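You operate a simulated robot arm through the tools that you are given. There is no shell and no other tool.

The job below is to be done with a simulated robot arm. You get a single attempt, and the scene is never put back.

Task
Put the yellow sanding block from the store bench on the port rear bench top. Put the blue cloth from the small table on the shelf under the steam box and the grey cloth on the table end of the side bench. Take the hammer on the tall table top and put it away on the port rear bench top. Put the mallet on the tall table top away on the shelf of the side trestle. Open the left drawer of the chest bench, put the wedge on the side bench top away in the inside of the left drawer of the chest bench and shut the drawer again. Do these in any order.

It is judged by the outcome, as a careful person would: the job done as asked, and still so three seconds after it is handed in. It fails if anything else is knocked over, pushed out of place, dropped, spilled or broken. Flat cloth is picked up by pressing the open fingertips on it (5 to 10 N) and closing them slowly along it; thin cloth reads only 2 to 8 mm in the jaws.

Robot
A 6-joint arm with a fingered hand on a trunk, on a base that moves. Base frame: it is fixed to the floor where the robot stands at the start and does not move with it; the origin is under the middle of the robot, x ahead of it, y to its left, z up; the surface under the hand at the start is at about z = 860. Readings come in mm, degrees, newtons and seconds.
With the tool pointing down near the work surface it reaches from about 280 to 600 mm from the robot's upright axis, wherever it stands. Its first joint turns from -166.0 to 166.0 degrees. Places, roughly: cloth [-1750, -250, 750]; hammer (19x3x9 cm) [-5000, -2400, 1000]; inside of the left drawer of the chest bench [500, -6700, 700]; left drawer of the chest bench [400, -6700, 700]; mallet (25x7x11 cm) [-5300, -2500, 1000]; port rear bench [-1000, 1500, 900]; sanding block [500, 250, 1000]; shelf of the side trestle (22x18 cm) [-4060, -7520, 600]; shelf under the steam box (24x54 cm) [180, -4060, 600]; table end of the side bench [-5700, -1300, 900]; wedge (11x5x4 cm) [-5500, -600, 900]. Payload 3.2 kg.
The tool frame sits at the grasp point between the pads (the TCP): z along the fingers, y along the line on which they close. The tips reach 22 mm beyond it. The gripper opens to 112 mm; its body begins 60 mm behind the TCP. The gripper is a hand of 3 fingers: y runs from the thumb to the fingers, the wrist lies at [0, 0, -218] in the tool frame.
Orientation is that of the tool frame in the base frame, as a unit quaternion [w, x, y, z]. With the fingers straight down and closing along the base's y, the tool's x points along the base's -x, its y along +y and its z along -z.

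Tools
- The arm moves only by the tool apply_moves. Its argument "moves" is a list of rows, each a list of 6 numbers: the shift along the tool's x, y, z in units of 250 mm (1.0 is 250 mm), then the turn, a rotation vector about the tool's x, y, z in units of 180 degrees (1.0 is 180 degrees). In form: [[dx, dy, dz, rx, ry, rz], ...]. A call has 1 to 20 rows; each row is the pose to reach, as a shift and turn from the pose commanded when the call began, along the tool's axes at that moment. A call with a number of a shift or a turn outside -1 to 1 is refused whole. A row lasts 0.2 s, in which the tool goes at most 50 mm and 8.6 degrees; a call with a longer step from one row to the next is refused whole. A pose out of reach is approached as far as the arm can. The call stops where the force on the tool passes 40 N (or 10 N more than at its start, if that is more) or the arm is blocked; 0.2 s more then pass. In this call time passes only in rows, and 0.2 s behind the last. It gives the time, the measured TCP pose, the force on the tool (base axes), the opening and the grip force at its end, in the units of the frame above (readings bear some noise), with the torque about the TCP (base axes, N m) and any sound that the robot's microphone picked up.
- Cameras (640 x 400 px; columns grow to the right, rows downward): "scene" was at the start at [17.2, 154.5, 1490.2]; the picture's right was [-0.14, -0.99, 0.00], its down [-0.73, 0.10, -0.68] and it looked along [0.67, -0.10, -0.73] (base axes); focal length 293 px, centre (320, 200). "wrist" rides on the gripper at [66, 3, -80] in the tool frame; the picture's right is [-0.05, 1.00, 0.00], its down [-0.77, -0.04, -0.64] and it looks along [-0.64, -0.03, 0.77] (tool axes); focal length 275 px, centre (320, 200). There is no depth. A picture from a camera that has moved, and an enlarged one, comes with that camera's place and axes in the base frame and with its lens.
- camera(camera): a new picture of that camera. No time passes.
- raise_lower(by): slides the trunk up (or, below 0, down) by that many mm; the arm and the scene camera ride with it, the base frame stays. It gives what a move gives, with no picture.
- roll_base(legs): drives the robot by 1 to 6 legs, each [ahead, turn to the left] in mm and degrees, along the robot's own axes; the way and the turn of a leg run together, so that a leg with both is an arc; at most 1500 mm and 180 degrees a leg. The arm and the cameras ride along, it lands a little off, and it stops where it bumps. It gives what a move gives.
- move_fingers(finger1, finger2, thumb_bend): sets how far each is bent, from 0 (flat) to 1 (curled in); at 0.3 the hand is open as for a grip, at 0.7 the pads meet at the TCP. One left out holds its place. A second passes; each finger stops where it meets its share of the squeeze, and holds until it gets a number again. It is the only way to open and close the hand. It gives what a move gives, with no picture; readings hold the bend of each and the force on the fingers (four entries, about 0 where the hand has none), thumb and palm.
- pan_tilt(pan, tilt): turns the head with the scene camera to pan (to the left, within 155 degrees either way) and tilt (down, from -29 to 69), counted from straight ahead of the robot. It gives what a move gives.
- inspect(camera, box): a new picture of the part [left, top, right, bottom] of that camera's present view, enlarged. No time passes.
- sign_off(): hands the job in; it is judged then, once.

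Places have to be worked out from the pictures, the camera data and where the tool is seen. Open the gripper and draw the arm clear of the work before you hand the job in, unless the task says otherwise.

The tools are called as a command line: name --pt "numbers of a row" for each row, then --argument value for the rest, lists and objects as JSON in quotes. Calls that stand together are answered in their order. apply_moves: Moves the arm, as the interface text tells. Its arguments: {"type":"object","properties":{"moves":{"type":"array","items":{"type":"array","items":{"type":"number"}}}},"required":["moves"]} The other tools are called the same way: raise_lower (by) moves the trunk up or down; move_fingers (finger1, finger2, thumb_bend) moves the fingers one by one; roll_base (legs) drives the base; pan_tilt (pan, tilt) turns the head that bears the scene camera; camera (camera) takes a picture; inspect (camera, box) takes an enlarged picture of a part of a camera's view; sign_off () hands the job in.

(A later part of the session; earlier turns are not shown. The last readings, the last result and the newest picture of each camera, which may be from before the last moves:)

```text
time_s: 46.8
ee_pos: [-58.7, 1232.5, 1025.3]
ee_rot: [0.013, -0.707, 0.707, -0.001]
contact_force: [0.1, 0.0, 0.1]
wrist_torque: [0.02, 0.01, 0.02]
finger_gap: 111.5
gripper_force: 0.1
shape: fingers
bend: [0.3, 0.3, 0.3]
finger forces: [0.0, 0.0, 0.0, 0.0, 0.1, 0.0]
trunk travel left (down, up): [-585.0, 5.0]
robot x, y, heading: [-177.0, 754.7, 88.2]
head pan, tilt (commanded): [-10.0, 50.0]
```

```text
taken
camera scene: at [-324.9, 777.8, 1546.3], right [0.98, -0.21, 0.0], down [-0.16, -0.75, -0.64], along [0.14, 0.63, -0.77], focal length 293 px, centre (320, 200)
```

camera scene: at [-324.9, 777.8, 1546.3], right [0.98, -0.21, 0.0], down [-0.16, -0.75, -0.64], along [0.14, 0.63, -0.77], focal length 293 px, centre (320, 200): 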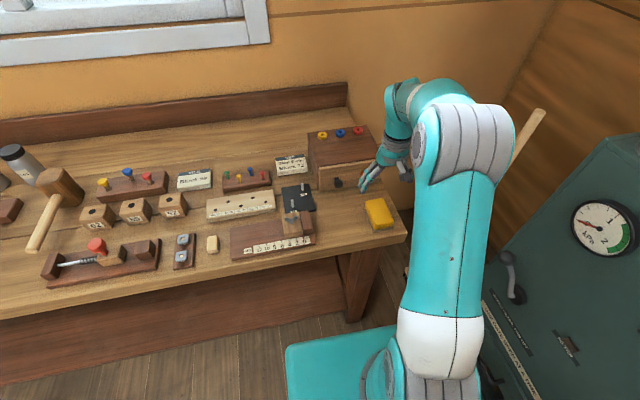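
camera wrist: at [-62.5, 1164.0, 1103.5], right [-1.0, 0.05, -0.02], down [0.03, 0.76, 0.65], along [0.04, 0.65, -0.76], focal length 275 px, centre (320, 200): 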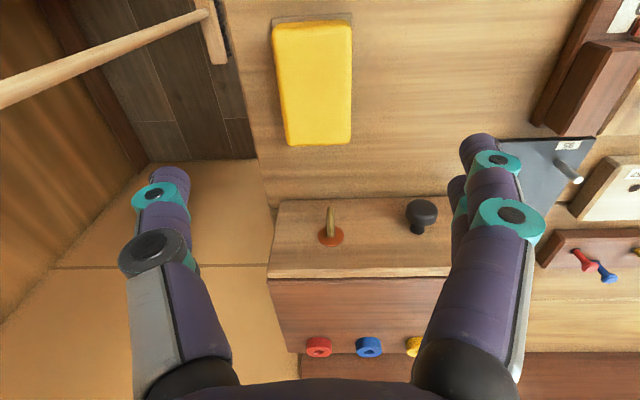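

The sanding block rests on the port rear bench. I retract the arm to its carry pose and look toward the small table with the cloths.

apply_moves --pt "0.03 0.04 -0.15 0 0 0" --pt "0.1 0.12 -0.28 0 0 0" --pt "0.18 0.22 -0.38 0 0 0" --pt "0.26 0.31 -0.45 0 0 0" --pt "0.34 0.4 -0.5 0 0 0"

pan_tilt --pan 125 --tilt 25

camera --camera "scene"

inspect --camera "scene" --box '[200, 100, 440, 250]'

```text
time_s: 48.0
ee_pos: [-157.6, 1145.7, 1141.8]
ee_rot: [0.013, -0.707, 0.707, 0.0]
contact_force: [1.1, 0.2, 0.3]
wrist_torque: [0.03, -0.01, -0.01]
finger_gap: 111.1
gripper_force: 0.1
shape: fingers
bend: [0.3, 0.3, 0.3]
finger forces: [0.0, 0.0, 0.0, 0.0, 0.0, 0.0]
trunk travel left (down, up): [-585.0, 5.0]
robot x, y, heading: [-172.3, 752.7, 87.8]
head pan, tilt (commanded): [-10.0, 50.0]
```

```text
time_s: 50.2
ee_pos: [-156.6, 1145.8, 1144.9]
ee_rot: [0.014, -0.707, 0.707, 0.001]
contact_force: [0.9, -0.1, -0.5]
wrist_torque: [0.03, -0.02, 0.0]
finger_gap: 111.5
gripper_force: 0.1
shape: fingers
bend: [0.3, 0.3, 0.3]
finger forces: [0.0, 0.0, 0.1, 0.0, 0.1, 0.0]
trunk travel left (down, up): [-585.0, 5.0]
robot x, y, heading: [-171.7, 757.6, 87.8]
head pan, tilt (commanded): [125.0, 25.0]
```

```text
taken
camera scene: at [-418.5, 653.0, 1583.9], right [-0.54, 0.84, 0.0], down [0.36, 0.23, -0.91], along [-0.76, -0.49, -0.42], focal length 293 px, centre (320, 200)
```

scene: 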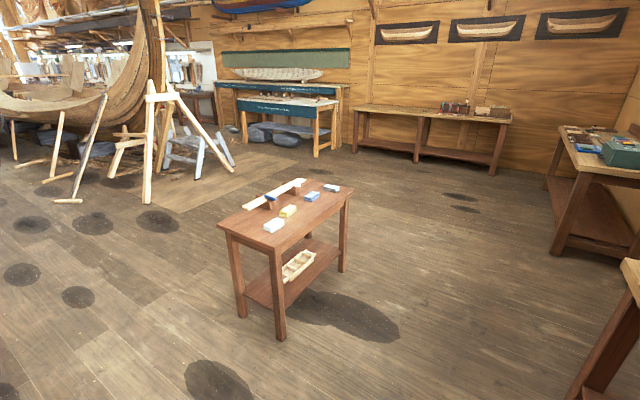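

```text
2.67 times, centred on (320, 175) of scene
camera zoom: at [-418.5, 653.0, 1583.9], right [-0.54, 0.84, 0.0], down [0.36, 0.23, -0.91], along [-0.76, -0.49, -0.42], focal length 781 px, centre (320, 267)
```

zoom: 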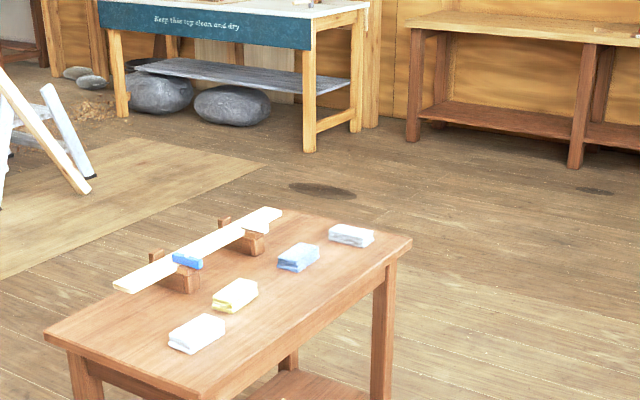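

The table shows four folded cloths in a row: white, yellow, blue and grey (grey at the far end, ≈[-2120, -345]; blue ≈[-1920, -385]). I back off the bench and drive to the near side of that table.

roll_base --legs '[[-200, 0], [0, 104], [955, 0], [955, 0], [0, 78]]'

pan_tilt --pan 0 --tilt 45

camera --camera "scene"

camera --camera "wrist"

```text
time_s: 68.8
ee_pos: [-2075.3, -178.5, 1143.0]
ee_rot: [0.001, 0.685, 0.728, -0.013]
contact_force: [-0.5, 0.3, -0.1]
wrist_torque: [-0.01, 0.01, 0.01]
finger_gap: 111.0
gripper_force: 0.0
shape: fingers
bend: [0.3, 0.3, 0.3]
finger forces: [0.0, 0.0, 0.1, 0.0, 0.0, 0.1]
trunk travel left (down, up): [-585.0, 5.0]
robot x, y, heading: [-2086.6, 211.4, -88.8]
head pan, tilt (commanded): [125.0, 25.0]
```

```text
time_s: 70.9
ee_pos: [-2074.9, -179.1, 1143.2]
ee_rot: [0.0, 0.685, 0.729, -0.014]
contact_force: [0.9, 1.0, 0.4]
wrist_torque: [0.02, -0.01, -0.05]
finger_gap: 111.1
gripper_force: 0.2
shape: fingers
bend: [0.3, 0.3, 0.3]
finger forces: [0.1, 0.0, 0.1, 0.1, 0.0, 0.0]
trunk travel left (down, up): [-585.0, 5.0]
robot x, y, heading: [-2089.5, 208.7, -88.6]
head pan, tilt (commanded): [0.0, 45.0]
```

```text
taken
camera scene: at [-1919.0, 192.9, 1553.3], right [-1.0, -0.02, 0.0], down [-0.02, 0.71, -0.71], along [0.02, -0.71, -0.71], focal length 293 px, centre (320, 200)
```

scene: 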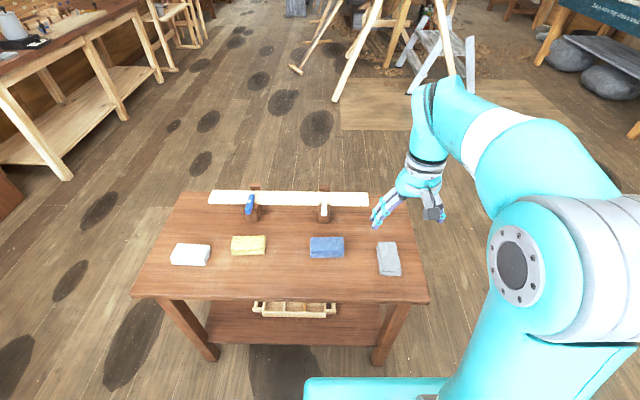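

```text
taken
camera wrist: at [-2074.7, -111.9, 1221.6], right [1.0, 0.01, -0.02], down [0.02, -0.76, 0.65], along [0.0, -0.65, -0.76], focal length 275 px, centre (320, 200)
```

wrist: 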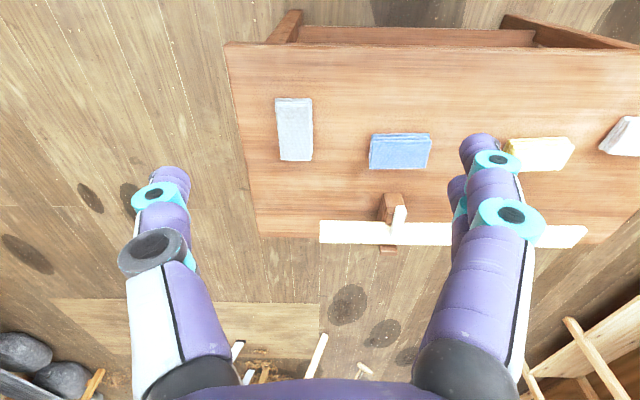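

I stand at (-2089, 209) facing the table; triangulation puts the grey cloth near [-2123, -342, 760]. I zoom in on the cloths.

inspect --camera "scene" --box '[280, 210, 440, 310]'

inspect --camera "wrist" --box '[220, 70, 460, 220]'

```text
4.00 times, centred on (360, 260) of scene
camera zoom: at [-1919.0, 192.9, 1553.3], right [-1.0, -0.02, 0.0], down [-0.02, 0.71, -0.71], along [0.02, -0.71, -0.71], focal length 1171 px, centre (160, -40)
```

zoom: 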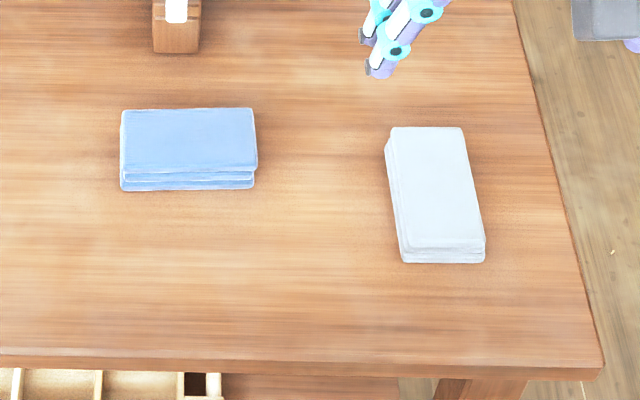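

```text
2.67 times, centred on (340, 145) of wrist
camera zoom: at [-2074.7, -111.9, 1221.6], right [1.0, 0.01, -0.02], down [0.02, -0.76, 0.65], along [0.0, -0.65, -0.76], focal length 734 px, centre (267, 347)
```

zoom: 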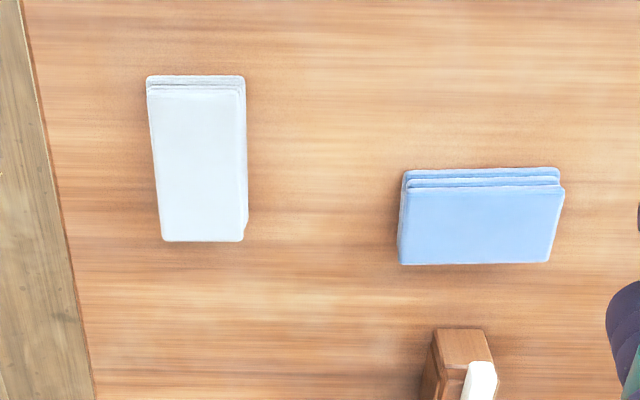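

Both are folded pads about 110×60×20 mm; grey is aligned with y at ≈[-2123, -346]. I lower the trunk and edge forward a little for a good reach.

raise_lower --by -150

roll_base --legs '[[55, 0]]'

camera --camera "wrist"

```text
time_s: 72.7
ee_pos: [-2073.9, -178.4, 992.1]
ee_rot: [0.001, 0.685, 0.728, -0.013]
contact_force: [0.9, -0.7, -0.5]
wrist_torque: [-0.01, 0.01, -0.01]
finger_gap: 111.3
gripper_force: 0.0
shape: fingers
bend: [0.3, 0.3, 0.3]
finger forces: [0.0, 0.1, 0.0, 0.1, 0.0, 0.1]
trunk travel left (down, up): [-435.0, 155.0]
robot x, y, heading: [-2081.5, 208.5, -88.6]
head pan, tilt (commanded): [0.0, 45.0]
```

```text
time_s: 73.6
ee_pos: [-2074.0, -234.6, 992.0]
ee_rot: [0.0, 0.685, 0.729, -0.012]
contact_force: [-0.4, -0.9, 0.5]
wrist_torque: [0.01, -0.04, 0.01]
finger_gap: 111.2
gripper_force: 0.0
shape: fingers
bend: [0.3, 0.3, 0.3]
finger forces: [0.0, 0.0, 0.0, 0.1, 0.1, 0.0]
trunk travel left (down, up): [-435.0, 155.0]
robot x, y, heading: [-2084.0, 151.4, -88.5]
head pan, tilt (commanded): [0.0, 45.0]
```

```text
taken
camera wrist: at [-2073.3, -167.1, 1071.4], right [1.0, 0.02, -0.02], down [0.02, -0.76, 0.65], along [0.0, -0.65, -0.76], focal length 275 px, centre (320, 200)
```

wrist: 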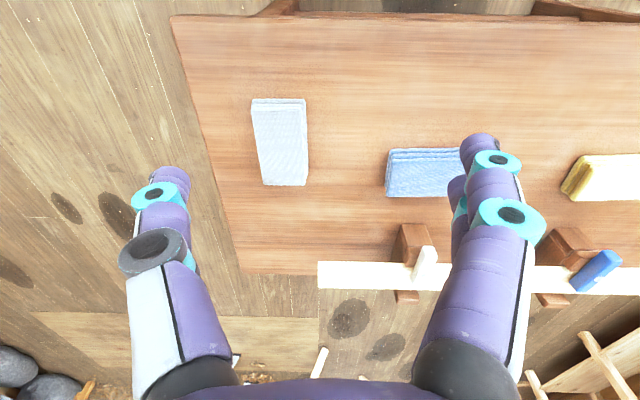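

The grey pad's centre is at ≈[-2123, -344]. I move over it at z≈830, squaring the hand.

apply_moves --pt "-0.071 -0.037 0.108 0 0 0.003" --pt "-0.142 -0.074 0.216 0 0 0.007" --pt "-0.214 -0.112 0.324 0 0 0.01" --pt "-0.285 -0.149 0.432 0 0 0.013" --pt "-0.356 -0.186 0.54 0 0 0.017" --pt "-0.427 -0.223 0.648 0 0 0.02"

camera --camera "wrist"

inspect --camera "scene" --box '[280, 180, 440, 280]'

```text
time_s: 75.0
ee_pos: [-2124.8, -348.5, 836.7]
ee_rot: [0.001, 0.707, 0.707, -0.013]
contact_force: [0.1, 0.7, -0.6]
wrist_torque: [-0.02, 0.01, 0.04]
finger_gap: 111.1
gripper_force: 0.1
shape: fingers
bend: [0.3, 0.3, 0.3]
finger forces: [0.0, 0.0, 0.0, 0.0, 0.0, 0.0]
trunk travel left (down, up): [-435.0, 155.0]
robot x, y, heading: [-2079.9, 157.4, -88.5]
head pan, tilt (commanded): [0.0, 45.0]
```

```text
taken
camera wrist: at [-2121.1, -281.3, 915.5], right [1.0, -0.05, -0.01], down [-0.03, -0.76, 0.65], along [-0.04, -0.65, -0.76], focal length 275 px, centre (320, 200)
```

wrist: 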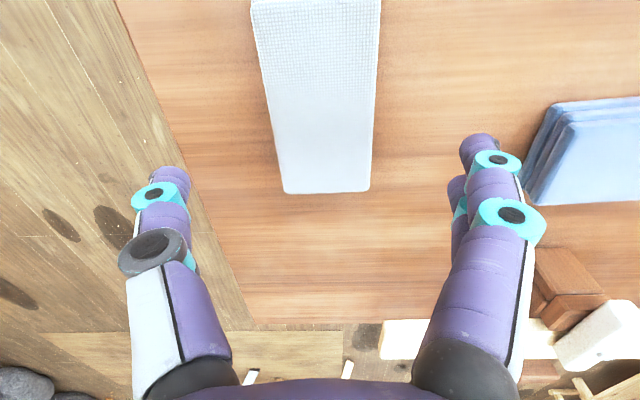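

```text
4.00 times, centred on (360, 230) of scene
camera zoom: at [-1917.9, 138.0, 1403.3], right [-1.0, -0.02, 0.0], down [-0.02, 0.71, -0.71], along [0.02, -0.71, -0.71], focal length 1171 px, centre (160, 80)
```

zoom: 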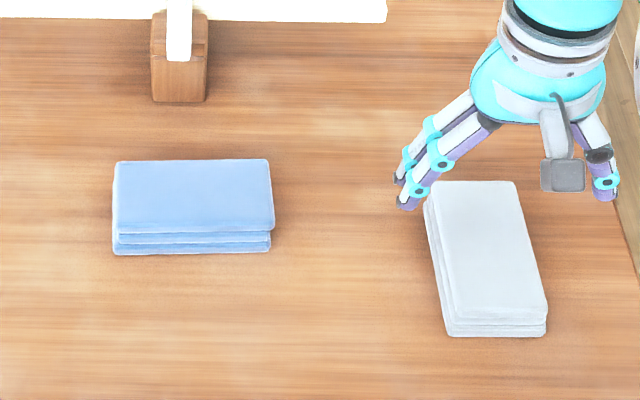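

The hand is centred on the grey pad. I lower toward the table with small final steps.

apply_moves --pt "0 0 0.1 0 0 0" --pt "0 0 0.18 0 0 0" --pt "0 0 0.24 0 0 0"

apply_moves --pt "0 0 0.012 0 0 0" --pt "0 0 0.024 0 0 0"

inspect --camera "scene" --box '[360, 200, 460, 262]'

```text
time_s: 75.8
ee_pos: [-2125.0, -349.2, 774.9]
ee_rot: [0.001, 0.707, 0.707, -0.012]
contact_force: [-0.6, -0.5, 0.4]
wrist_torque: [0.0, -0.02, 0.01]
finger_gap: 111.0
gripper_force: 0.1
shape: fingers
bend: [0.3, 0.3, 0.3]
finger forces: [0.0, 0.0, 0.0, 0.0, 0.0, 0.1]
trunk travel left (down, up): [-435.0, 155.0]
robot x, y, heading: [-2082.8, 160.0, -88.6]
head pan, tilt (commanded): [0.0, 45.0]
```

```text
time_s: 76.4
ee_pos: [-2126.5, -349.2, 770.0]
ee_rot: [0.001, 0.708, 0.706, -0.012]
contact_force: [-0.3, -0.6, -0.3]
wrist_torque: [0.02, 0.0, -0.02]
finger_gap: 110.8
gripper_force: 0.0
shape: fingers
bend: [0.3, 0.3, 0.3]
finger forces: [0.1, 0.0, 0.0, 0.1, 0.1, 0.1]
trunk travel left (down, up): [-435.0, 155.0]
robot x, y, heading: [-2083.1, 154.5, -88.9]
head pan, tilt (commanded): [0.0, 45.0]
```

```text
6.40 times, centred on (410, 231) of scene
camera zoom: at [-1917.8, 138.2, 1403.3], right [-1.0, -0.02, 0.0], down [-0.02, 0.71, -0.71], along [0.02, -0.71, -0.71], focal length 1874 px, centre (-256, 2)
```

zoom: 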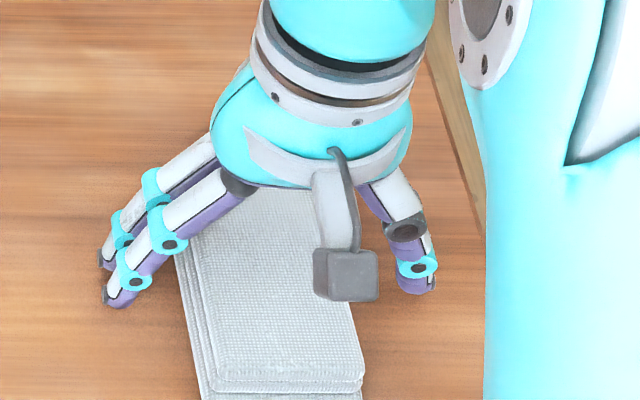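

The tips straddle the pad, still just above the table. A few more small steps until I feel the table.

apply_moves --pt "0 0 0.008 0 0 0" --pt "0 0 0.016 0 0 0"

apply_moves --pt "0 0 0.008 0 0 0" --pt "0 0 0.016 0 0 0"

apply_moves --pt "0 0 0.008 0 0 0" --pt "0 0 0.016 0 0 0"

```text
time_s: 77.0
ee_pos: [-2125.4, -349.4, 765.1]
ee_rot: [0.0, 0.707, 0.707, -0.012]
contact_force: [-0.3, -0.5, 0.1]
wrist_torque: [-0.01, -0.03, -0.02]
finger_gap: 111.1
gripper_force: 0.1
shape: fingers
bend: [0.3, 0.3, 0.3]
finger forces: [0.0, 0.0, 0.0, 0.1, 0.1, 0.0]
trunk travel left (down, up): [-435.0, 155.0]
robot x, y, heading: [-2082.6, 152.8, -88.6]
head pan, tilt (commanded): [0.0, 45.0]
```

```text
time_s: 77.6
ee_pos: [-2126.0, -349.4, 761.0]
ee_rot: [0.001, 0.707, 0.707, -0.013]
contact_force: [-2.1, 0.5, 7.2]
wrist_torque: [0.07, -0.36, 0.04]
finger_gap: 112.1
gripper_force: 3.7
shape: fingers
bend: [0.3, 0.3, 0.3]
finger forces: [4.4, 2.4, 0.1, 0.0, 0.1, 0.1]
trunk travel left (down, up): [-435.0, 155.0]
robot x, y, heading: [-2081.7, 156.2, -88.7]
head pan, tilt (commanded): [0.0, 45.0]
```

```text
time_s: 78.2
ee_pos: [-2129.5, -350.0, 759.1]
ee_rot: [0.004, 0.708, 0.706, -0.015]
contact_force: [-9.0, 1.1, 31.9]
wrist_torque: [0.17, -1.67, 0.17]
finger_gap: 114.4
gripper_force: 15.6
shape: fingers
bend: [0.3, 0.29, 0.3]
finger forces: [20.6, 8.1, 0.1, 0.0, 3.0, 0.0]
trunk travel left (down, up): [-435.0, 155.0]
robot x, y, heading: [-2084.1, 151.2, -88.6]
head pan, tilt (commanded): [0.0, 45.0]
```

The table is at z≈740. I lift to about 766 so the closing tips just skim it, then close slowly on the pad.

apply_moves --pt "0 0 -0.015 0 0 0" --pt "0 0 -0.034 0 0 0"

move_fingers --finger1 0.45 --finger2 0.45 --thumb_bend 0.45

move_fingers --finger1 0.55 --finger2 0.55 --thumb_bend 0.55

camera --camera "wrist"

```text
time_s: 78.8
ee_pos: [-2124.8, -348.3, 762.1]
ee_rot: [-0.001, 0.706, 0.708, -0.011]
contact_force: [-0.7, -0.5, -0.2]
wrist_torque: [-0.02, 0.01, 0.01]
finger_gap: 112.1
gripper_force: 0.1
shape: fingers
bend: [0.3, 0.3, 0.3]
finger forces: [0.0, 0.1, 0.0, 0.0, 0.0, 0.1]
trunk travel left (down, up): [-435.0, 155.0]
robot x, y, heading: [-2083.0, 156.5, -88.6]
head pan, tilt (commanded): [0.0, 45.0]
```

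```text
time_s: 79.8
ee_pos: [-2126.1, -348.0, 764.9]
ee_rot: [0.002, 0.707, 0.707, -0.014]
contact_force: [3.6, -0.3, 18.4]
wrist_torque: [0.02, -0.76, -0.09]
finger_gap: 80.5
gripper_force: 8.9
shape: fingers
bend: [0.4, 0.4, 0.45]
finger forces: [7.7, 6.5, 0.0, 0.0, 3.9, 0.1]
trunk travel left (down, up): [-435.0, 155.0]
robot x, y, heading: [-2078.5, 153.0, -88.7]
head pan, tilt (commanded): [0.0, 45.0]
```

```text
time_s: 80.8
ee_pos: [-2124.3, -348.8, 766.0]
ee_rot: [0.004, 0.706, 0.708, -0.014]
contact_force: [5.5, -6.5, 40.1]
wrist_torque: [0.02, -1.59, -0.28]
finger_gap: 64.7
gripper_force: 21.7
shape: fingers
bend: [0.46, 0.47, 0.53]
finger forces: [20.2, 16.4, 0.0, 0.0, 6.6, 0.0]
trunk travel left (down, up): [-435.0, 155.0]
robot x, y, heading: [-2079.2, 151.7, -88.4]
head pan, tilt (commanded): [0.0, 45.0]
```

```text
taken
camera wrist: at [-2121.3, -280.4, 845.0], right [1.0, -0.05, -0.02], down [-0.03, -0.75, 0.66], along [-0.04, -0.65, -0.76], focal length 275 px, centre (320, 200)
```

wrist: 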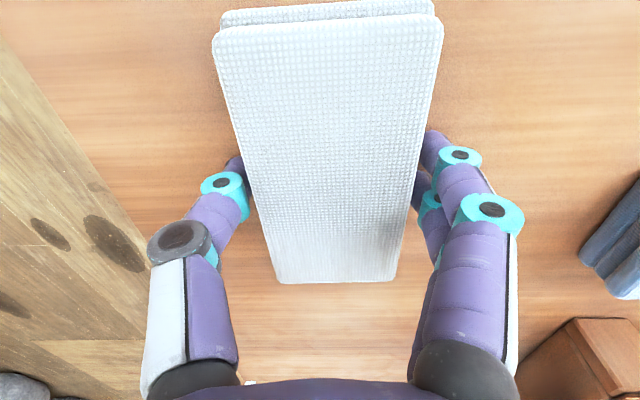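

The closing fingers are pressing on the table (40 N up). I raise about 5 mm to relieve that, then finish closing.

apply_moves --pt "0 0 -0.012 0 0 0" --pt "0 0 -0.024 0 0 0"

move_fingers --finger1 0.6 --finger2 0.6 --thumb_bend 0.6

camera --camera "wrist"

```text
time_s: 81.4
ee_pos: [-2126.3, -346.4, 767.4]
ee_rot: [-0.001, 0.708, 0.707, -0.012]
contact_force: [0.9, 0.3, 0.3]
wrist_torque: [-0.03, 0.01, 0.02]
finger_gap: 60.4
gripper_force: 8.4
shape: fingers
bend: [0.48, 0.48, 0.52]
finger forces: [4.1, 4.2, 0.0, 0.0, 7.9, 0.1]
trunk travel left (down, up): [-435.0, 155.0]
robot x, y, heading: [-2083.5, 156.8, -88.6]
head pan, tilt (commanded): [0.0, 45.0]
```

```text
time_s: 82.4
ee_pos: [-2126.2, -348.3, 770.9]
ee_rot: [0.001, 0.707, 0.707, -0.013]
contact_force: [0.3, 0.3, -0.4]
wrist_torque: [-0.02, -0.02, -0.02]
finger_gap: 59.8
gripper_force: 13.4
shape: fingers
bend: [0.49, 0.49, 0.54]
finger forces: [6.7, 6.8, 0.0, 0.0, 13.4, 0.1]
trunk travel left (down, up): [-435.0, 155.0]
robot x, y, heading: [-2078.2, 157.9, -88.6]
head pan, tilt (commanded): [0.0, 45.0]
```

```text
taken
camera wrist: at [-2121.5, -281.0, 849.1], right [1.0, -0.05, -0.01], down [-0.03, -0.76, 0.65], along [-0.04, -0.65, -0.76], focal length 275 px, centre (320, 200)
```

wrist: 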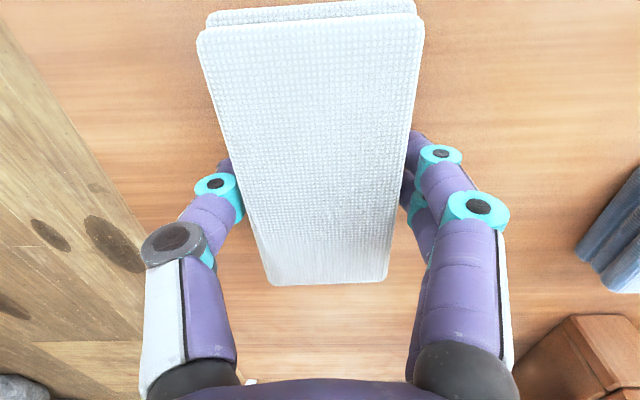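

The pad is held firmly at 60 mm with 13 N. I set the full squeeze and lift.

move_fingers --finger1 0.65 --finger2 0.65 --thumb_bend 0.65

apply_moves --pt "0 0 -0.06 0 0 0" --pt "0 0 -0.16 0 0 0" --pt "0 0 -0.28 0 0 0" --pt "0 0 -0.4 0 0 0"

camera --camera "wrist"

camera --camera "scene"

```text
time_s: 83.4
ee_pos: [-2125.7, -348.3, 770.7]
ee_rot: [0.001, 0.707, 0.707, -0.012]
contact_force: [-0.2, 0.2, -1.2]
wrist_torque: [-0.04, -0.01, 0.03]
finger_gap: 59.6
gripper_force: 17.4
shape: fingers
bend: [0.48, 0.47, 0.56]
finger forces: [8.6, 8.8, 0.0, 0.0, 17.2, 0.1]
trunk travel left (down, up): [-435.0, 155.0]
robot x, y, heading: [-2083.9, 152.3, -88.5]
head pan, tilt (commanded): [0.0, 45.0]
```

```text
time_s: 84.4
ee_pos: [-2125.2, -345.2, 870.3]
ee_rot: [0.001, 0.707, 0.707, -0.012]
contact_force: [0.9, 0.0, -0.9]
wrist_torque: [0.03, 0.0, 0.01]
finger_gap: 59.3
gripper_force: 17.1
shape: fingers
bend: [0.48, 0.47, 0.56]
finger forces: [8.6, 8.6, 0.1, 0.1, 17.2, 0.0]
trunk travel left (down, up): [-435.0, 155.0]
robot x, y, heading: [-2080.5, 156.5, -88.7]
head pan, tilt (commanded): [0.0, 45.0]
```

```text
taken
camera wrist: at [-2119.9, -278.0, 948.2], right [1.0, -0.05, -0.01], down [-0.03, -0.76, 0.65], along [-0.04, -0.65, -0.76], focal length 275 px, centre (320, 200)
```

wrist: 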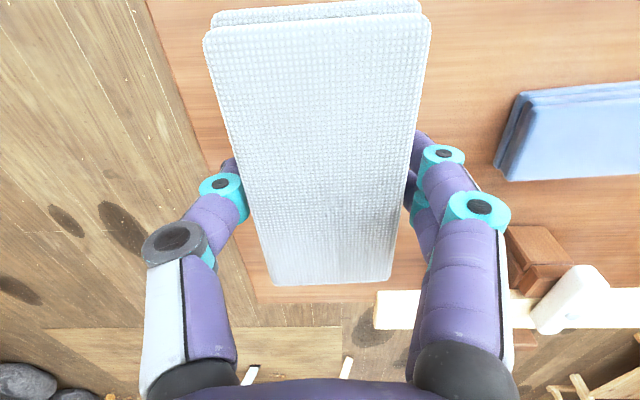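

```text
taken
camera scene: at [-1917.7, 138.3, 1403.3], right [-1.0, -0.02, 0.0], down [-0.02, 0.71, -0.71], along [0.02, -0.71, -0.71], focal length 293 px, centre (320, 200)
```

scene: 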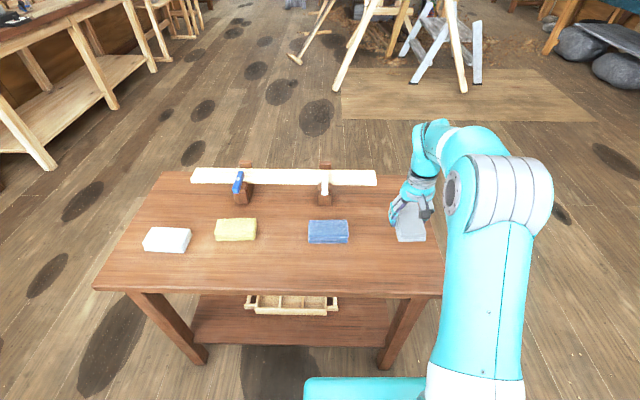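

The grey cloth is held. I draw it back over the table's edge into the carry pose, raise the trunk and look toward the side bench.

apply_moves --pt "0.06 0.02 -0.14 0 0 0" --pt "0.16 0.05 -0.28 0 0 0" --pt "0.3 0.09 -0.36 0 0 0" --pt "0.44 0.13 -0.4 0 0 0" --pt "0.52 0.16 -0.44 0 0 0"

raise_lower --by 150

pan_tilt --pan -75 --tilt 15

camera --camera "scene"

pan_tilt --pan -40 --tilt 20

camera --camera "scene"

```text
time_s: 85.6
ee_pos: [-2080.7, -214.5, 976.3]
ee_rot: [0.001, 0.707, 0.707, -0.013]
contact_force: [0.7, 0.6, 0.1]
wrist_torque: [0.0, 0.02, 0.01]
finger_gap: 59.3
gripper_force: 17.0
shape: fingers
bend: [0.48, 0.47, 0.56]
finger forces: [8.5, 8.6, 0.0, 0.0, 17.0, 0.1]
trunk travel left (down, up): [-435.0, 155.0]
robot x, y, heading: [-2081.7, 157.9, -88.5]
head pan, tilt (commanded): [0.0, 45.0]
```

```text
time_s: 87.3
ee_pos: [-2080.7, -215.7, 1125.5]
ee_rot: [0.002, 0.707, 0.707, -0.012]
contact_force: [-0.1, -0.8, -0.5]
wrist_torque: [-0.01, 0.04, 0.01]
finger_gap: 59.5
gripper_force: 16.9
shape: fingers
bend: [0.48, 0.47, 0.56]
finger forces: [8.5, 8.7, 0.0, 0.0, 17.0, 0.0]
trunk travel left (down, up): [-585.0, 5.0]
robot x, y, heading: [-2083.9, 155.3, -88.6]
head pan, tilt (commanded): [0.0, 45.0]
```

```text
time_s: 88.8
ee_pos: [-2080.2, -214.5, 1125.3]
ee_rot: [0.002, 0.707, 0.707, -0.012]
contact_force: [-1.0, -0.7, -0.6]
wrist_torque: [-0.02, 0.01, 0.01]
finger_gap: 59.5
gripper_force: 16.8
shape: fingers
bend: [0.48, 0.47, 0.56]
finger forces: [8.4, 8.5, 0.0, 0.0, 16.9, 0.1]
trunk travel left (down, up): [-585.0, 5.0]
robot x, y, heading: [-2081.0, 153.6, -88.5]
head pan, tilt (commanded): [-75.0, 15.0]
```

```text
taken
camera scene: at [-2009.3, 193.0, 1600.1], right [-0.28, 0.96, 0.0], down [0.25, 0.07, -0.97], along [-0.93, -0.27, -0.26], focal length 293 px, centre (320, 200)
```

scene: 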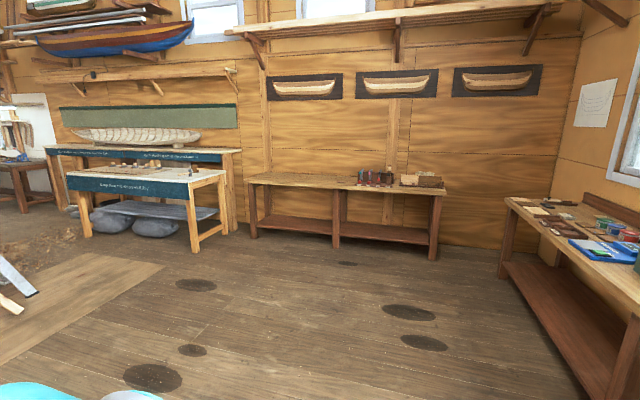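

```text
time_s: 89.8
ee_pos: [-2080.5, -215.4, 1125.0]
ee_rot: [0.001, 0.707, 0.707, -0.012]
contact_force: [1.0, -0.5, -0.9]
wrist_torque: [-0.03, 0.02, 0.03]
finger_gap: 59.3
gripper_force: 17.4
shape: fingers
bend: [0.48, 0.47, 0.56]
finger forces: [8.5, 8.5, 0.1, 0.0, 17.0, 0.0]
trunk travel left (down, up): [-585.0, 5.0]
robot x, y, heading: [-2083.5, 155.3, -88.4]
head pan, tilt (commanded): [-40.0, 20.0]
```

```text
taken
camera scene: at [-1977.9, 146.8, 1592.0], right [-0.78, 0.62, 0.0], down [0.21, 0.27, -0.94], along [-0.59, -0.73, -0.34], focal length 293 px, centre (320, 200)
```

scene: 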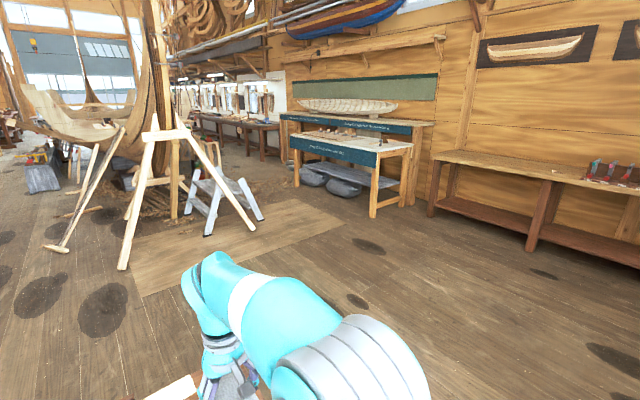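

The long bench on the far wall is the side bench (front edge x≈-5350, y≈-1690..620); its empty end toward the blue-fronted tall table is the table end. I back off and drive there across the open floor.

roll_base --legs '[[-150, 0], [0, -91.5], [1000, 0], [0, 40.5]]'

pan_tilt --pan 0 --tilt 20

camera --camera "scene"

```text
time_s: 101.8
ee_pos: [-3387.2, 74.6, 1125.3]
ee_rot: [-0.004, 0.943, 0.331, -0.012]
contact_force: [0.0, -0.4, -0.5]
wrist_torque: [-0.02, -0.01, 0.0]
finger_gap: 59.1
gripper_force: 17.1
shape: fingers
bend: [0.48, 0.47, 0.56]
finger forces: [8.5, 8.5, 0.0, 0.0, 17.0, 0.0]
trunk travel left (down, up): [-585.0, 5.0]
robot x, y, heading: [-3101.1, 304.7, -139.6]
head pan, tilt (commanded): [-40.0, 20.0]
```

```text
time_s: 102.9
ee_pos: [-3386.8, 74.9, 1125.7]
ee_rot: [-0.004, 0.944, 0.331, -0.012]
contact_force: [0.2, 0.4, -0.5]
wrist_torque: [-0.02, 0.02, -0.01]
finger_gap: 59.3
gripper_force: 17.3
shape: fingers
bend: [0.48, 0.47, 0.56]
finger forces: [8.5, 8.6, 0.0, 0.1, 17.1, 0.0]
trunk travel left (down, up): [-585.0, 5.0]
robot x, y, heading: [-3100.5, 305.3, -139.8]
head pan, tilt (commanded): [0.0, 20.0]
```

```text
taken
camera scene: at [-3019.6, 159.5, 1592.0], right [-0.64, 0.77, 0.0], down [0.26, 0.22, -0.94], along [-0.72, -0.6, -0.34], focal length 293 px, centre (320, 200)
```

scene: 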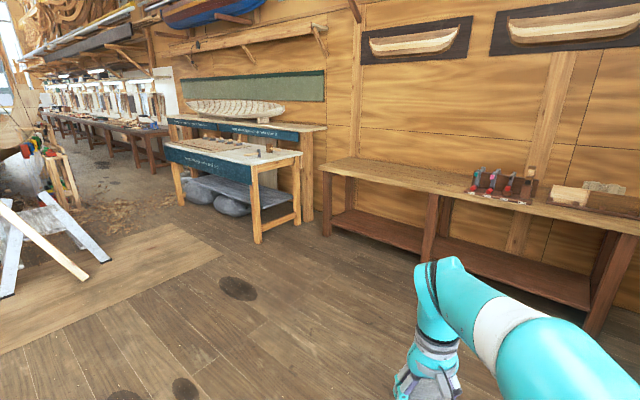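

The floor toward the side bench is clear. I drive on 1200 mm and take another bearing.

roll_base --legs '[[1200, 0]]'

camera --camera "scene"

```text
time_s: 109.1
ee_pos: [-4332.0, -718.8, 1125.7]
ee_rot: [-0.004, 0.944, 0.33, -0.011]
contact_force: [0.0, -0.5, 0.3]
wrist_torque: [0.01, 0.01, -0.01]
finger_gap: 59.2
gripper_force: 16.9
shape: fingers
bend: [0.48, 0.47, 0.56]
finger forces: [8.4, 8.6, 0.0, 0.0, 16.9, 0.0]
trunk travel left (down, up): [-585.0, 5.0]
robot x, y, heading: [-4045.6, -486.5, -140.1]
head pan, tilt (commanded): [0.0, 20.0]
```

```text
taken
camera scene: at [-3964.4, -634.6, 1592.0], right [-0.64, 0.77, 0.0], down [0.26, 0.22, -0.94], along [-0.72, -0.6, -0.34], focal length 293 px, centre (320, 200)
```

scene: 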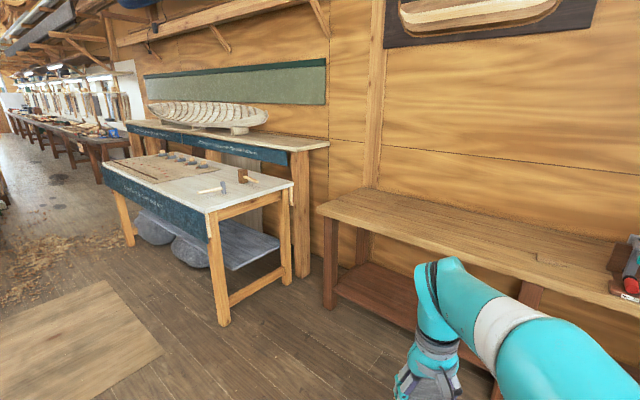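

The side bench's near corner is at ≈[-5310, -1770], top z≈860. I drive to (-4900, -1380) and turn to face the bench.

roll_base --legs '[[0, 6.4], [1225, 0], [0, -46.3]]'

pan_tilt --pan 0 --tilt 35

camera --camera "scene"

```text
time_s: 118.0
ee_pos: [-5267.3, -1366.0, 1124.7]
ee_rot: [-0.008, 1.0, -0.014, -0.009]
contact_force: [1.4, -0.3, -0.3]
wrist_torque: [-0.01, -0.02, 0.0]
finger_gap: 59.2
gripper_force: 17.2
shape: fingers
bend: [0.48, 0.47, 0.56]
finger forces: [8.5, 8.6, 0.0, 0.0, 17.1, 0.0]
trunk travel left (down, up): [-585.0, 5.0]
robot x, y, heading: [-4898.0, -1373.0, 179.4]
head pan, tilt (commanded): [0.0, 20.0]
```

```text
time_s: 118.8
ee_pos: [-5266.7, -1366.1, 1125.3]
ee_rot: [-0.008, 1.0, -0.014, -0.009]
contact_force: [-0.4, 0.6, 0.1]
wrist_torque: [0.02, -0.03, 0.0]
finger_gap: 59.4
gripper_force: 16.5
shape: fingers
bend: [0.48, 0.47, 0.56]
finger forces: [8.5, 8.7, 0.0, 0.0, 16.9, 0.1]
trunk travel left (down, up): [-585.0, 5.0]
robot x, y, heading: [-4897.1, -1372.4, 179.7]
head pan, tilt (commanded): [0.0, 35.0]
```

```text
taken
camera scene: at [-4926.5, -1540.2, 1568.2], right [0.0, 1.0, 0.0], down [0.57, 0.0, -0.82], along [-0.82, 0.0, -0.57], focal length 293 px, centre (320, 200)
```

scene: 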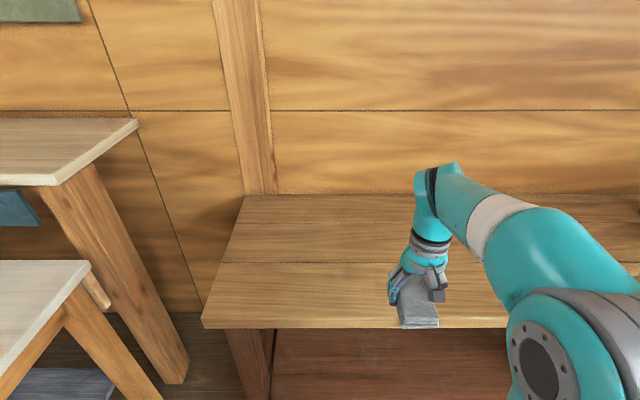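

The table end is bare: bench x -5975..-5367, left end y≈-1855. I drive 120 mm nearer so that I can set the cloth down around [-5550, -1430].

roll_base --legs '[[120, 0]]'

apply_moves --pt "0 0 0.16 0 0 0" --pt "-0.05 0.02 0.32 0 0 0" --pt "-0.17 0.07 0.44 0 0 0" --pt "-0.3 0.12 0.54 0 0 0" --pt "-0.42 0.18 0.63 0 0 0" --pt "-0.54 0.23 0.7 0 0 0" --pt "-0.645 0.274 0.78 0 0 0"

camera --camera "scene"

camera --camera "wrist"

```text
time_s: 120.0
ee_pos: [-5388.7, -1365.2, 1125.0]
ee_rot: [-0.008, 1.0, -0.013, -0.009]
contact_force: [-0.2, -0.1, -0.7]
wrist_torque: [-0.02, -0.02, -0.01]
finger_gap: 59.6
gripper_force: 16.6
shape: fingers
bend: [0.48, 0.47, 0.56]
finger forces: [8.5, 8.5, 0.1, 0.1, 17.1, 0.1]
trunk travel left (down, up): [-585.0, 5.0]
robot x, y, heading: [-5019.1, -1371.3, 180.1]
head pan, tilt (commanded): [0.0, 35.0]
```

```text
time_s: 121.6
ee_pos: [-5555.7, -1427.4, 932.1]
ee_rot: [-0.008, 1.0, -0.014, -0.01]
contact_force: [0.5, -0.7, -1.1]
wrist_torque: [0.0, 0.02, -0.01]
finger_gap: 59.2
gripper_force: 16.5
shape: fingers
bend: [0.48, 0.47, 0.56]
finger forces: [8.4, 8.5, 0.1, 0.0, 17.0, 0.0]
trunk travel left (down, up): [-585.0, 5.0]
robot x, y, heading: [-5019.2, -1371.7, 179.7]
head pan, tilt (commanded): [0.0, 35.0]
```

```text
taken
camera scene: at [-5047.6, -1540.1, 1568.1], right [0.0, 1.0, 0.0], down [0.57, 0.0, -0.82], along [-0.82, 0.0, -0.57], focal length 293 px, centre (320, 200)
```

scene: 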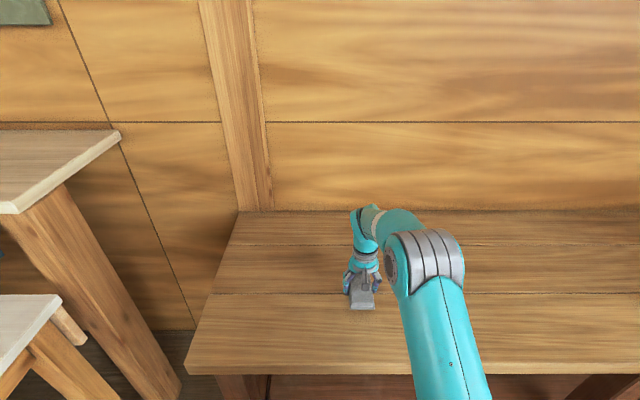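

```text
taken
camera wrist: at [-5487.8, -1434.9, 1011.9], right [-0.07, -1.0, -0.02], down [-0.76, 0.05, 0.65], along [-0.65, 0.06, -0.76], focal length 275 px, centre (320, 200)
```

wrist: 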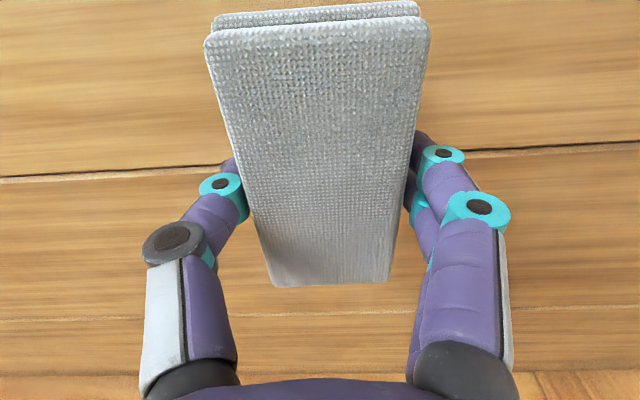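

The bench is clear under the cloth. I shift slightly to [-5590, -1380] and lower near the top.

apply_moves --pt "-0.07 -0.09 0.03 0 0 0" --pt "-0.145 -0.184 0.06 0 0 0" --pt "-0.145 -0.184 0.12 0 0 0"

apply_moves --pt "0 0 0.012 0 0 0" --pt "0 0 0.024 0 0 0"

apply_moves --pt "0 0 0.008 0 0 0" --pt "0 0 0.016 0 0 0"

```text
time_s: 122.4
ee_pos: [-5591.3, -1379.6, 904.1]
ee_rot: [-0.009, 1.0, -0.014, -0.01]
contact_force: [0.2, 0.4, -0.5]
wrist_torque: [0.0, -0.02, 0.01]
finger_gap: 59.3
gripper_force: 16.8
shape: fingers
bend: [0.48, 0.47, 0.56]
finger forces: [8.5, 8.5, 0.0, 0.1, 16.9, 0.1]
trunk travel left (down, up): [-585.0, 5.0]
robot x, y, heading: [-5022.4, -1372.3, 180.1]
head pan, tilt (commanded): [0.0, 35.0]
```

```text
time_s: 123.0
ee_pos: [-5590.5, -1378.5, 897.2]
ee_rot: [-0.008, 1.0, -0.015, -0.009]
contact_force: [0.0, -0.3, -0.3]
wrist_torque: [-0.02, 0.01, -0.02]
finger_gap: 59.2
gripper_force: 16.3
shape: fingers
bend: [0.48, 0.47, 0.56]
finger forces: [8.3, 8.6, 0.0, 0.1, 16.9, 0.0]
trunk travel left (down, up): [-585.0, 5.0]
robot x, y, heading: [-5013.3, -1376.7, 179.9]
head pan, tilt (commanded): [0.0, 35.0]
```

```text
time_s: 123.6
ee_pos: [-5590.8, -1379.3, 894.9]
ee_rot: [-0.008, 1.0, -0.014, -0.009]
contact_force: [-0.7, 0.5, -0.5]
wrist_torque: [0.0, -0.01, 0.0]
finger_gap: 59.2
gripper_force: 17.2
shape: fingers
bend: [0.48, 0.47, 0.56]
finger forces: [8.4, 8.5, 0.1, 0.1, 16.9, 0.1]
trunk travel left (down, up): [-585.0, 5.0]
robot x, y, heading: [-5015.4, -1375.9, 179.8]
head pan, tilt (commanded): [0.0, 35.0]
```

Still free at 895; I continue in small steps to contact.

apply_moves --pt "0 0 0.008 0 0 0" --pt "0 0 0.014 0 0 0"

apply_moves --pt "0 0 0.008 0 0 0" --pt "0 0 0.014 0 0 0"

```text
time_s: 124.2
ee_pos: [-5591.5, -1378.6, 890.8]
ee_rot: [-0.008, 1.0, -0.014, -0.01]
contact_force: [-0.8, 0.3, -0.6]
wrist_torque: [-0.01, 0.01, -0.01]
finger_gap: 59.4
gripper_force: 16.9
shape: fingers
bend: [0.48, 0.47, 0.56]
finger forces: [8.4, 8.4, 0.1, 0.0, 16.9, 0.1]
trunk travel left (down, up): [-585.0, 5.0]
robot x, y, heading: [-5017.8, -1375.6, 179.8]
head pan, tilt (commanded): [0.0, 35.0]
```

```text
time_s: 124.8
ee_pos: [-5590.3, -1378.3, 888.0]
ee_rot: [-0.009, 1.0, -0.014, -0.011]
contact_force: [-2.1, 0.8, 10.0]
wrist_torque: [-0.42, -0.07, -0.07]
finger_gap: 59.5
gripper_force: 22.3
shape: fingers
bend: [0.49, 0.47, 0.56]
finger forces: [18.4, 8.7, 0.0, 0.0, 17.0, 0.1]
trunk travel left (down, up): [-585.0, 5.0]
robot x, y, heading: [-5017.8, -1371.3, 179.8]
head pan, tilt (commanded): [0.0, 35.0]
```

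Contact at 888 with 10 N. I release the cloth and lift away.

move_fingers --finger1 0.3 --finger2 0.3 --thumb_bend 0.3

apply_moves --pt "0 0 -0.08 0 0 0" --pt "0 0 -0.22 0 0 0" --pt "0.06 0 -0.36 0 0 0" --pt "0.18 0 -0.5 0 0 0" --pt "0.34 0 -0.62 0 0 0" --pt "0.5 -0.02 -0.74 0 0 0" --pt "0.66 -0.03 -0.86 0 0 0" --pt "0.82 -0.04 -0.96 0 0 0"

camera --camera "scene"

camera --camera "wrist"

```text
time_s: 125.8
ee_pos: [-5590.5, -1378.3, 886.4]
ee_rot: [-0.008, 1.0, -0.014, -0.01]
contact_force: [-0.4, 0.4, 0.4]
wrist_torque: [-0.02, 0.02, 0.0]
finger_gap: 111.1
gripper_force: 0.0
shape: fingers
bend: [0.3, 0.3, 0.3]
finger forces: [0.0, 0.1, 0.0, 0.0, 0.1, 0.1]
trunk travel left (down, up): [-585.0, 5.0]
robot x, y, heading: [-5015.0, -1376.7, 180.1]
head pan, tilt (commanded): [0.0, 35.0]
```

```text
refused: row 6 steps farther than a row can; nothing moved
```

```text
taken
camera scene: at [-5046.9, -1540.0, 1568.1], right [0.0, 1.0, 0.0], down [0.57, 0.0, -0.82], along [-0.82, 0.0, -0.57], focal length 293 px, centre (320, 200)
```

scene: 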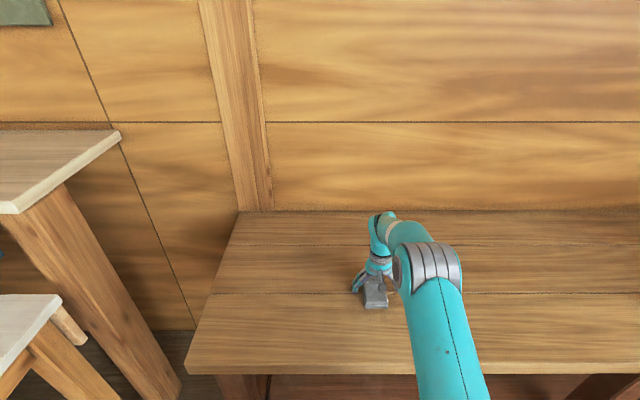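

```text
taken
camera wrist: at [-5522.9, -1385.1, 965.0], right [-0.07, -1.0, -0.01], down [-0.76, 0.05, 0.65], along [-0.65, 0.06, -0.76], focal length 275 px, centre (320, 200)
```

wrist: 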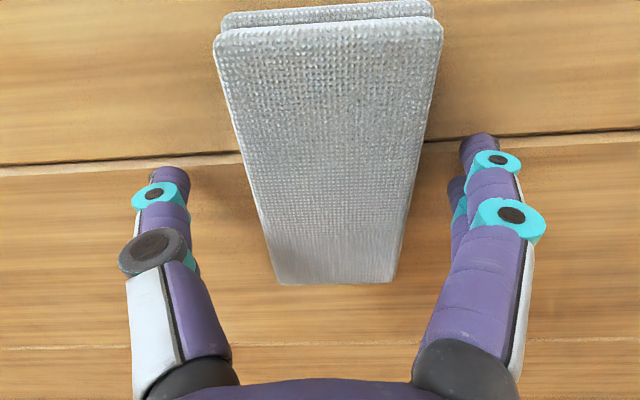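

The fingers are open and the pad lies on the bench; one step was too long, so I resend the retreat with shorter steps.

apply_moves --pt "0 0 -0.08 0 0 0" --pt "0 0 -0.22 0 0 0" --pt "0.06 0 -0.36 0 0 0" --pt "0.17 0 -0.49 0 0 0" --pt "0.3 0 -0.6 0 0 0" --pt "0.44 -0.02 -0.7 0 0 0" --pt "0.58 -0.03 -0.8 0 0 0" --pt "0.72 -0.03 -0.9 0 0 0" --pt "0.82 -0.04 -0.96 0 0 0"

camera --camera "scene"

pan_tilt --pan 60 --tilt 25

camera --camera "scene"

pan_tilt --pan -60 --tilt 25

camera --camera "scene"

```text
time_s: 127.8
ee_pos: [-5382.1, -1379.0, 1121.5]
ee_rot: [-0.009, 1.0, -0.014, -0.009]
contact_force: [-0.6, 0.3, -0.4]
wrist_torque: [0.02, 0.0, 0.02]
finger_gap: 111.1
gripper_force: 0.0
shape: fingers
bend: [0.3, 0.3, 0.3]
finger forces: [0.0, 0.0, 0.0, 0.0, 0.0, 0.0]
trunk travel left (down, up): [-585.0, 5.0]
robot x, y, heading: [-5018.9, -1373.3, 179.7]
head pan, tilt (commanded): [0.0, 35.0]
```

```text
taken
camera scene: at [-5046.2, -1539.9, 1568.1], right [0.0, 1.0, 0.0], down [0.57, 0.0, -0.82], along [-0.82, 0.0, -0.57], focal length 293 px, centre (320, 200)
```

scene: 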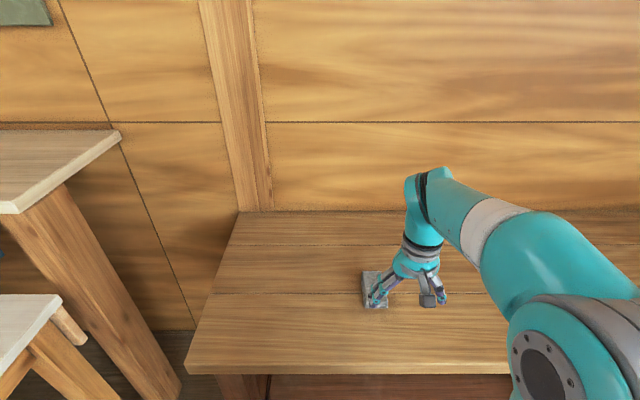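

```text
time_s: 129.1
ee_pos: [-5382.6, -1380.7, 1121.0]
ee_rot: [-0.008, 1.0, -0.014, -0.01]
contact_force: [-0.2, 0.0, -0.4]
wrist_torque: [-0.01, 0.01, -0.01]
finger_gap: 111.0
gripper_force: 0.2
shape: fingers
bend: [0.3, 0.3, 0.3]
finger forces: [0.1, 0.0, 0.1, 0.0, 0.1, 0.0]
trunk travel left (down, up): [-585.0, 5.0]
robot x, y, heading: [-5018.4, -1371.7, 179.7]
head pan, tilt (commanded): [60.0, 25.0]
```

```text
taken
camera scene: at [-5005.1, -1619.8, 1583.9], right [-0.86, 0.5, 0.0], down [0.21, 0.37, -0.91], along [-0.46, -0.78, -0.42], focal length 293 px, centre (320, 200)
```

scene: 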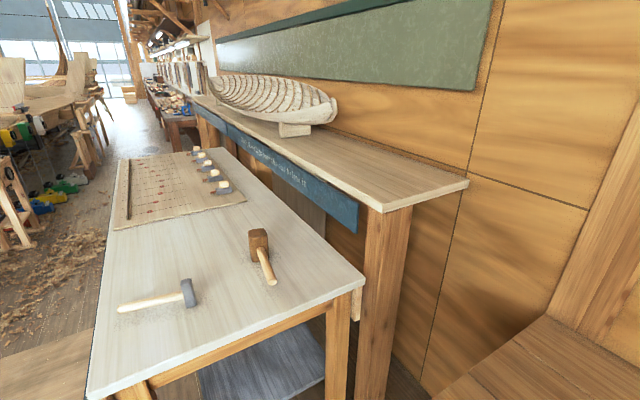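

```text
time_s: 131.1
ee_pos: [-5381.2, -1379.9, 1119.8]
ee_rot: [-0.008, 1.0, -0.014, -0.009]
contact_force: [-0.2, 0.2, -0.3]
wrist_torque: [-0.01, 0.0, 0.02]
finger_gap: 111.1
gripper_force: 0.0
shape: fingers
bend: [0.3, 0.3, 0.3]
finger forces: [0.1, 0.1, 0.1, 0.0, 0.0, 0.0]
trunk travel left (down, up): [-585.0, 5.0]
robot x, y, heading: [-5016.7, -1372.6, 179.9]
head pan, tilt (commanded): [-60.0, 25.0]
```

```text
taken
camera scene: at [-5004.7, -1460.3, 1583.9], right [0.87, 0.5, 0.0], down [0.21, -0.37, -0.91], along [-0.45, 0.79, -0.42], focal length 293 px, centre (320, 200)
```

scene: 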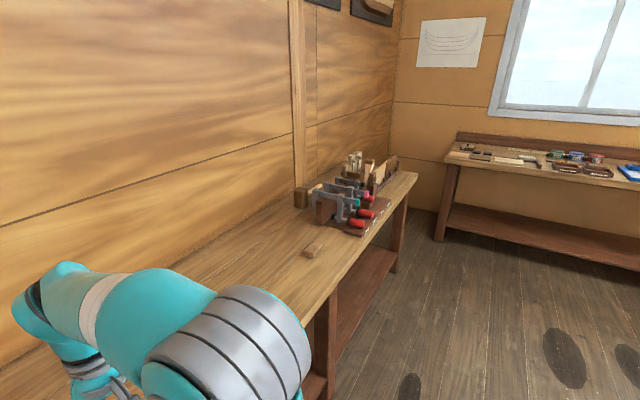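

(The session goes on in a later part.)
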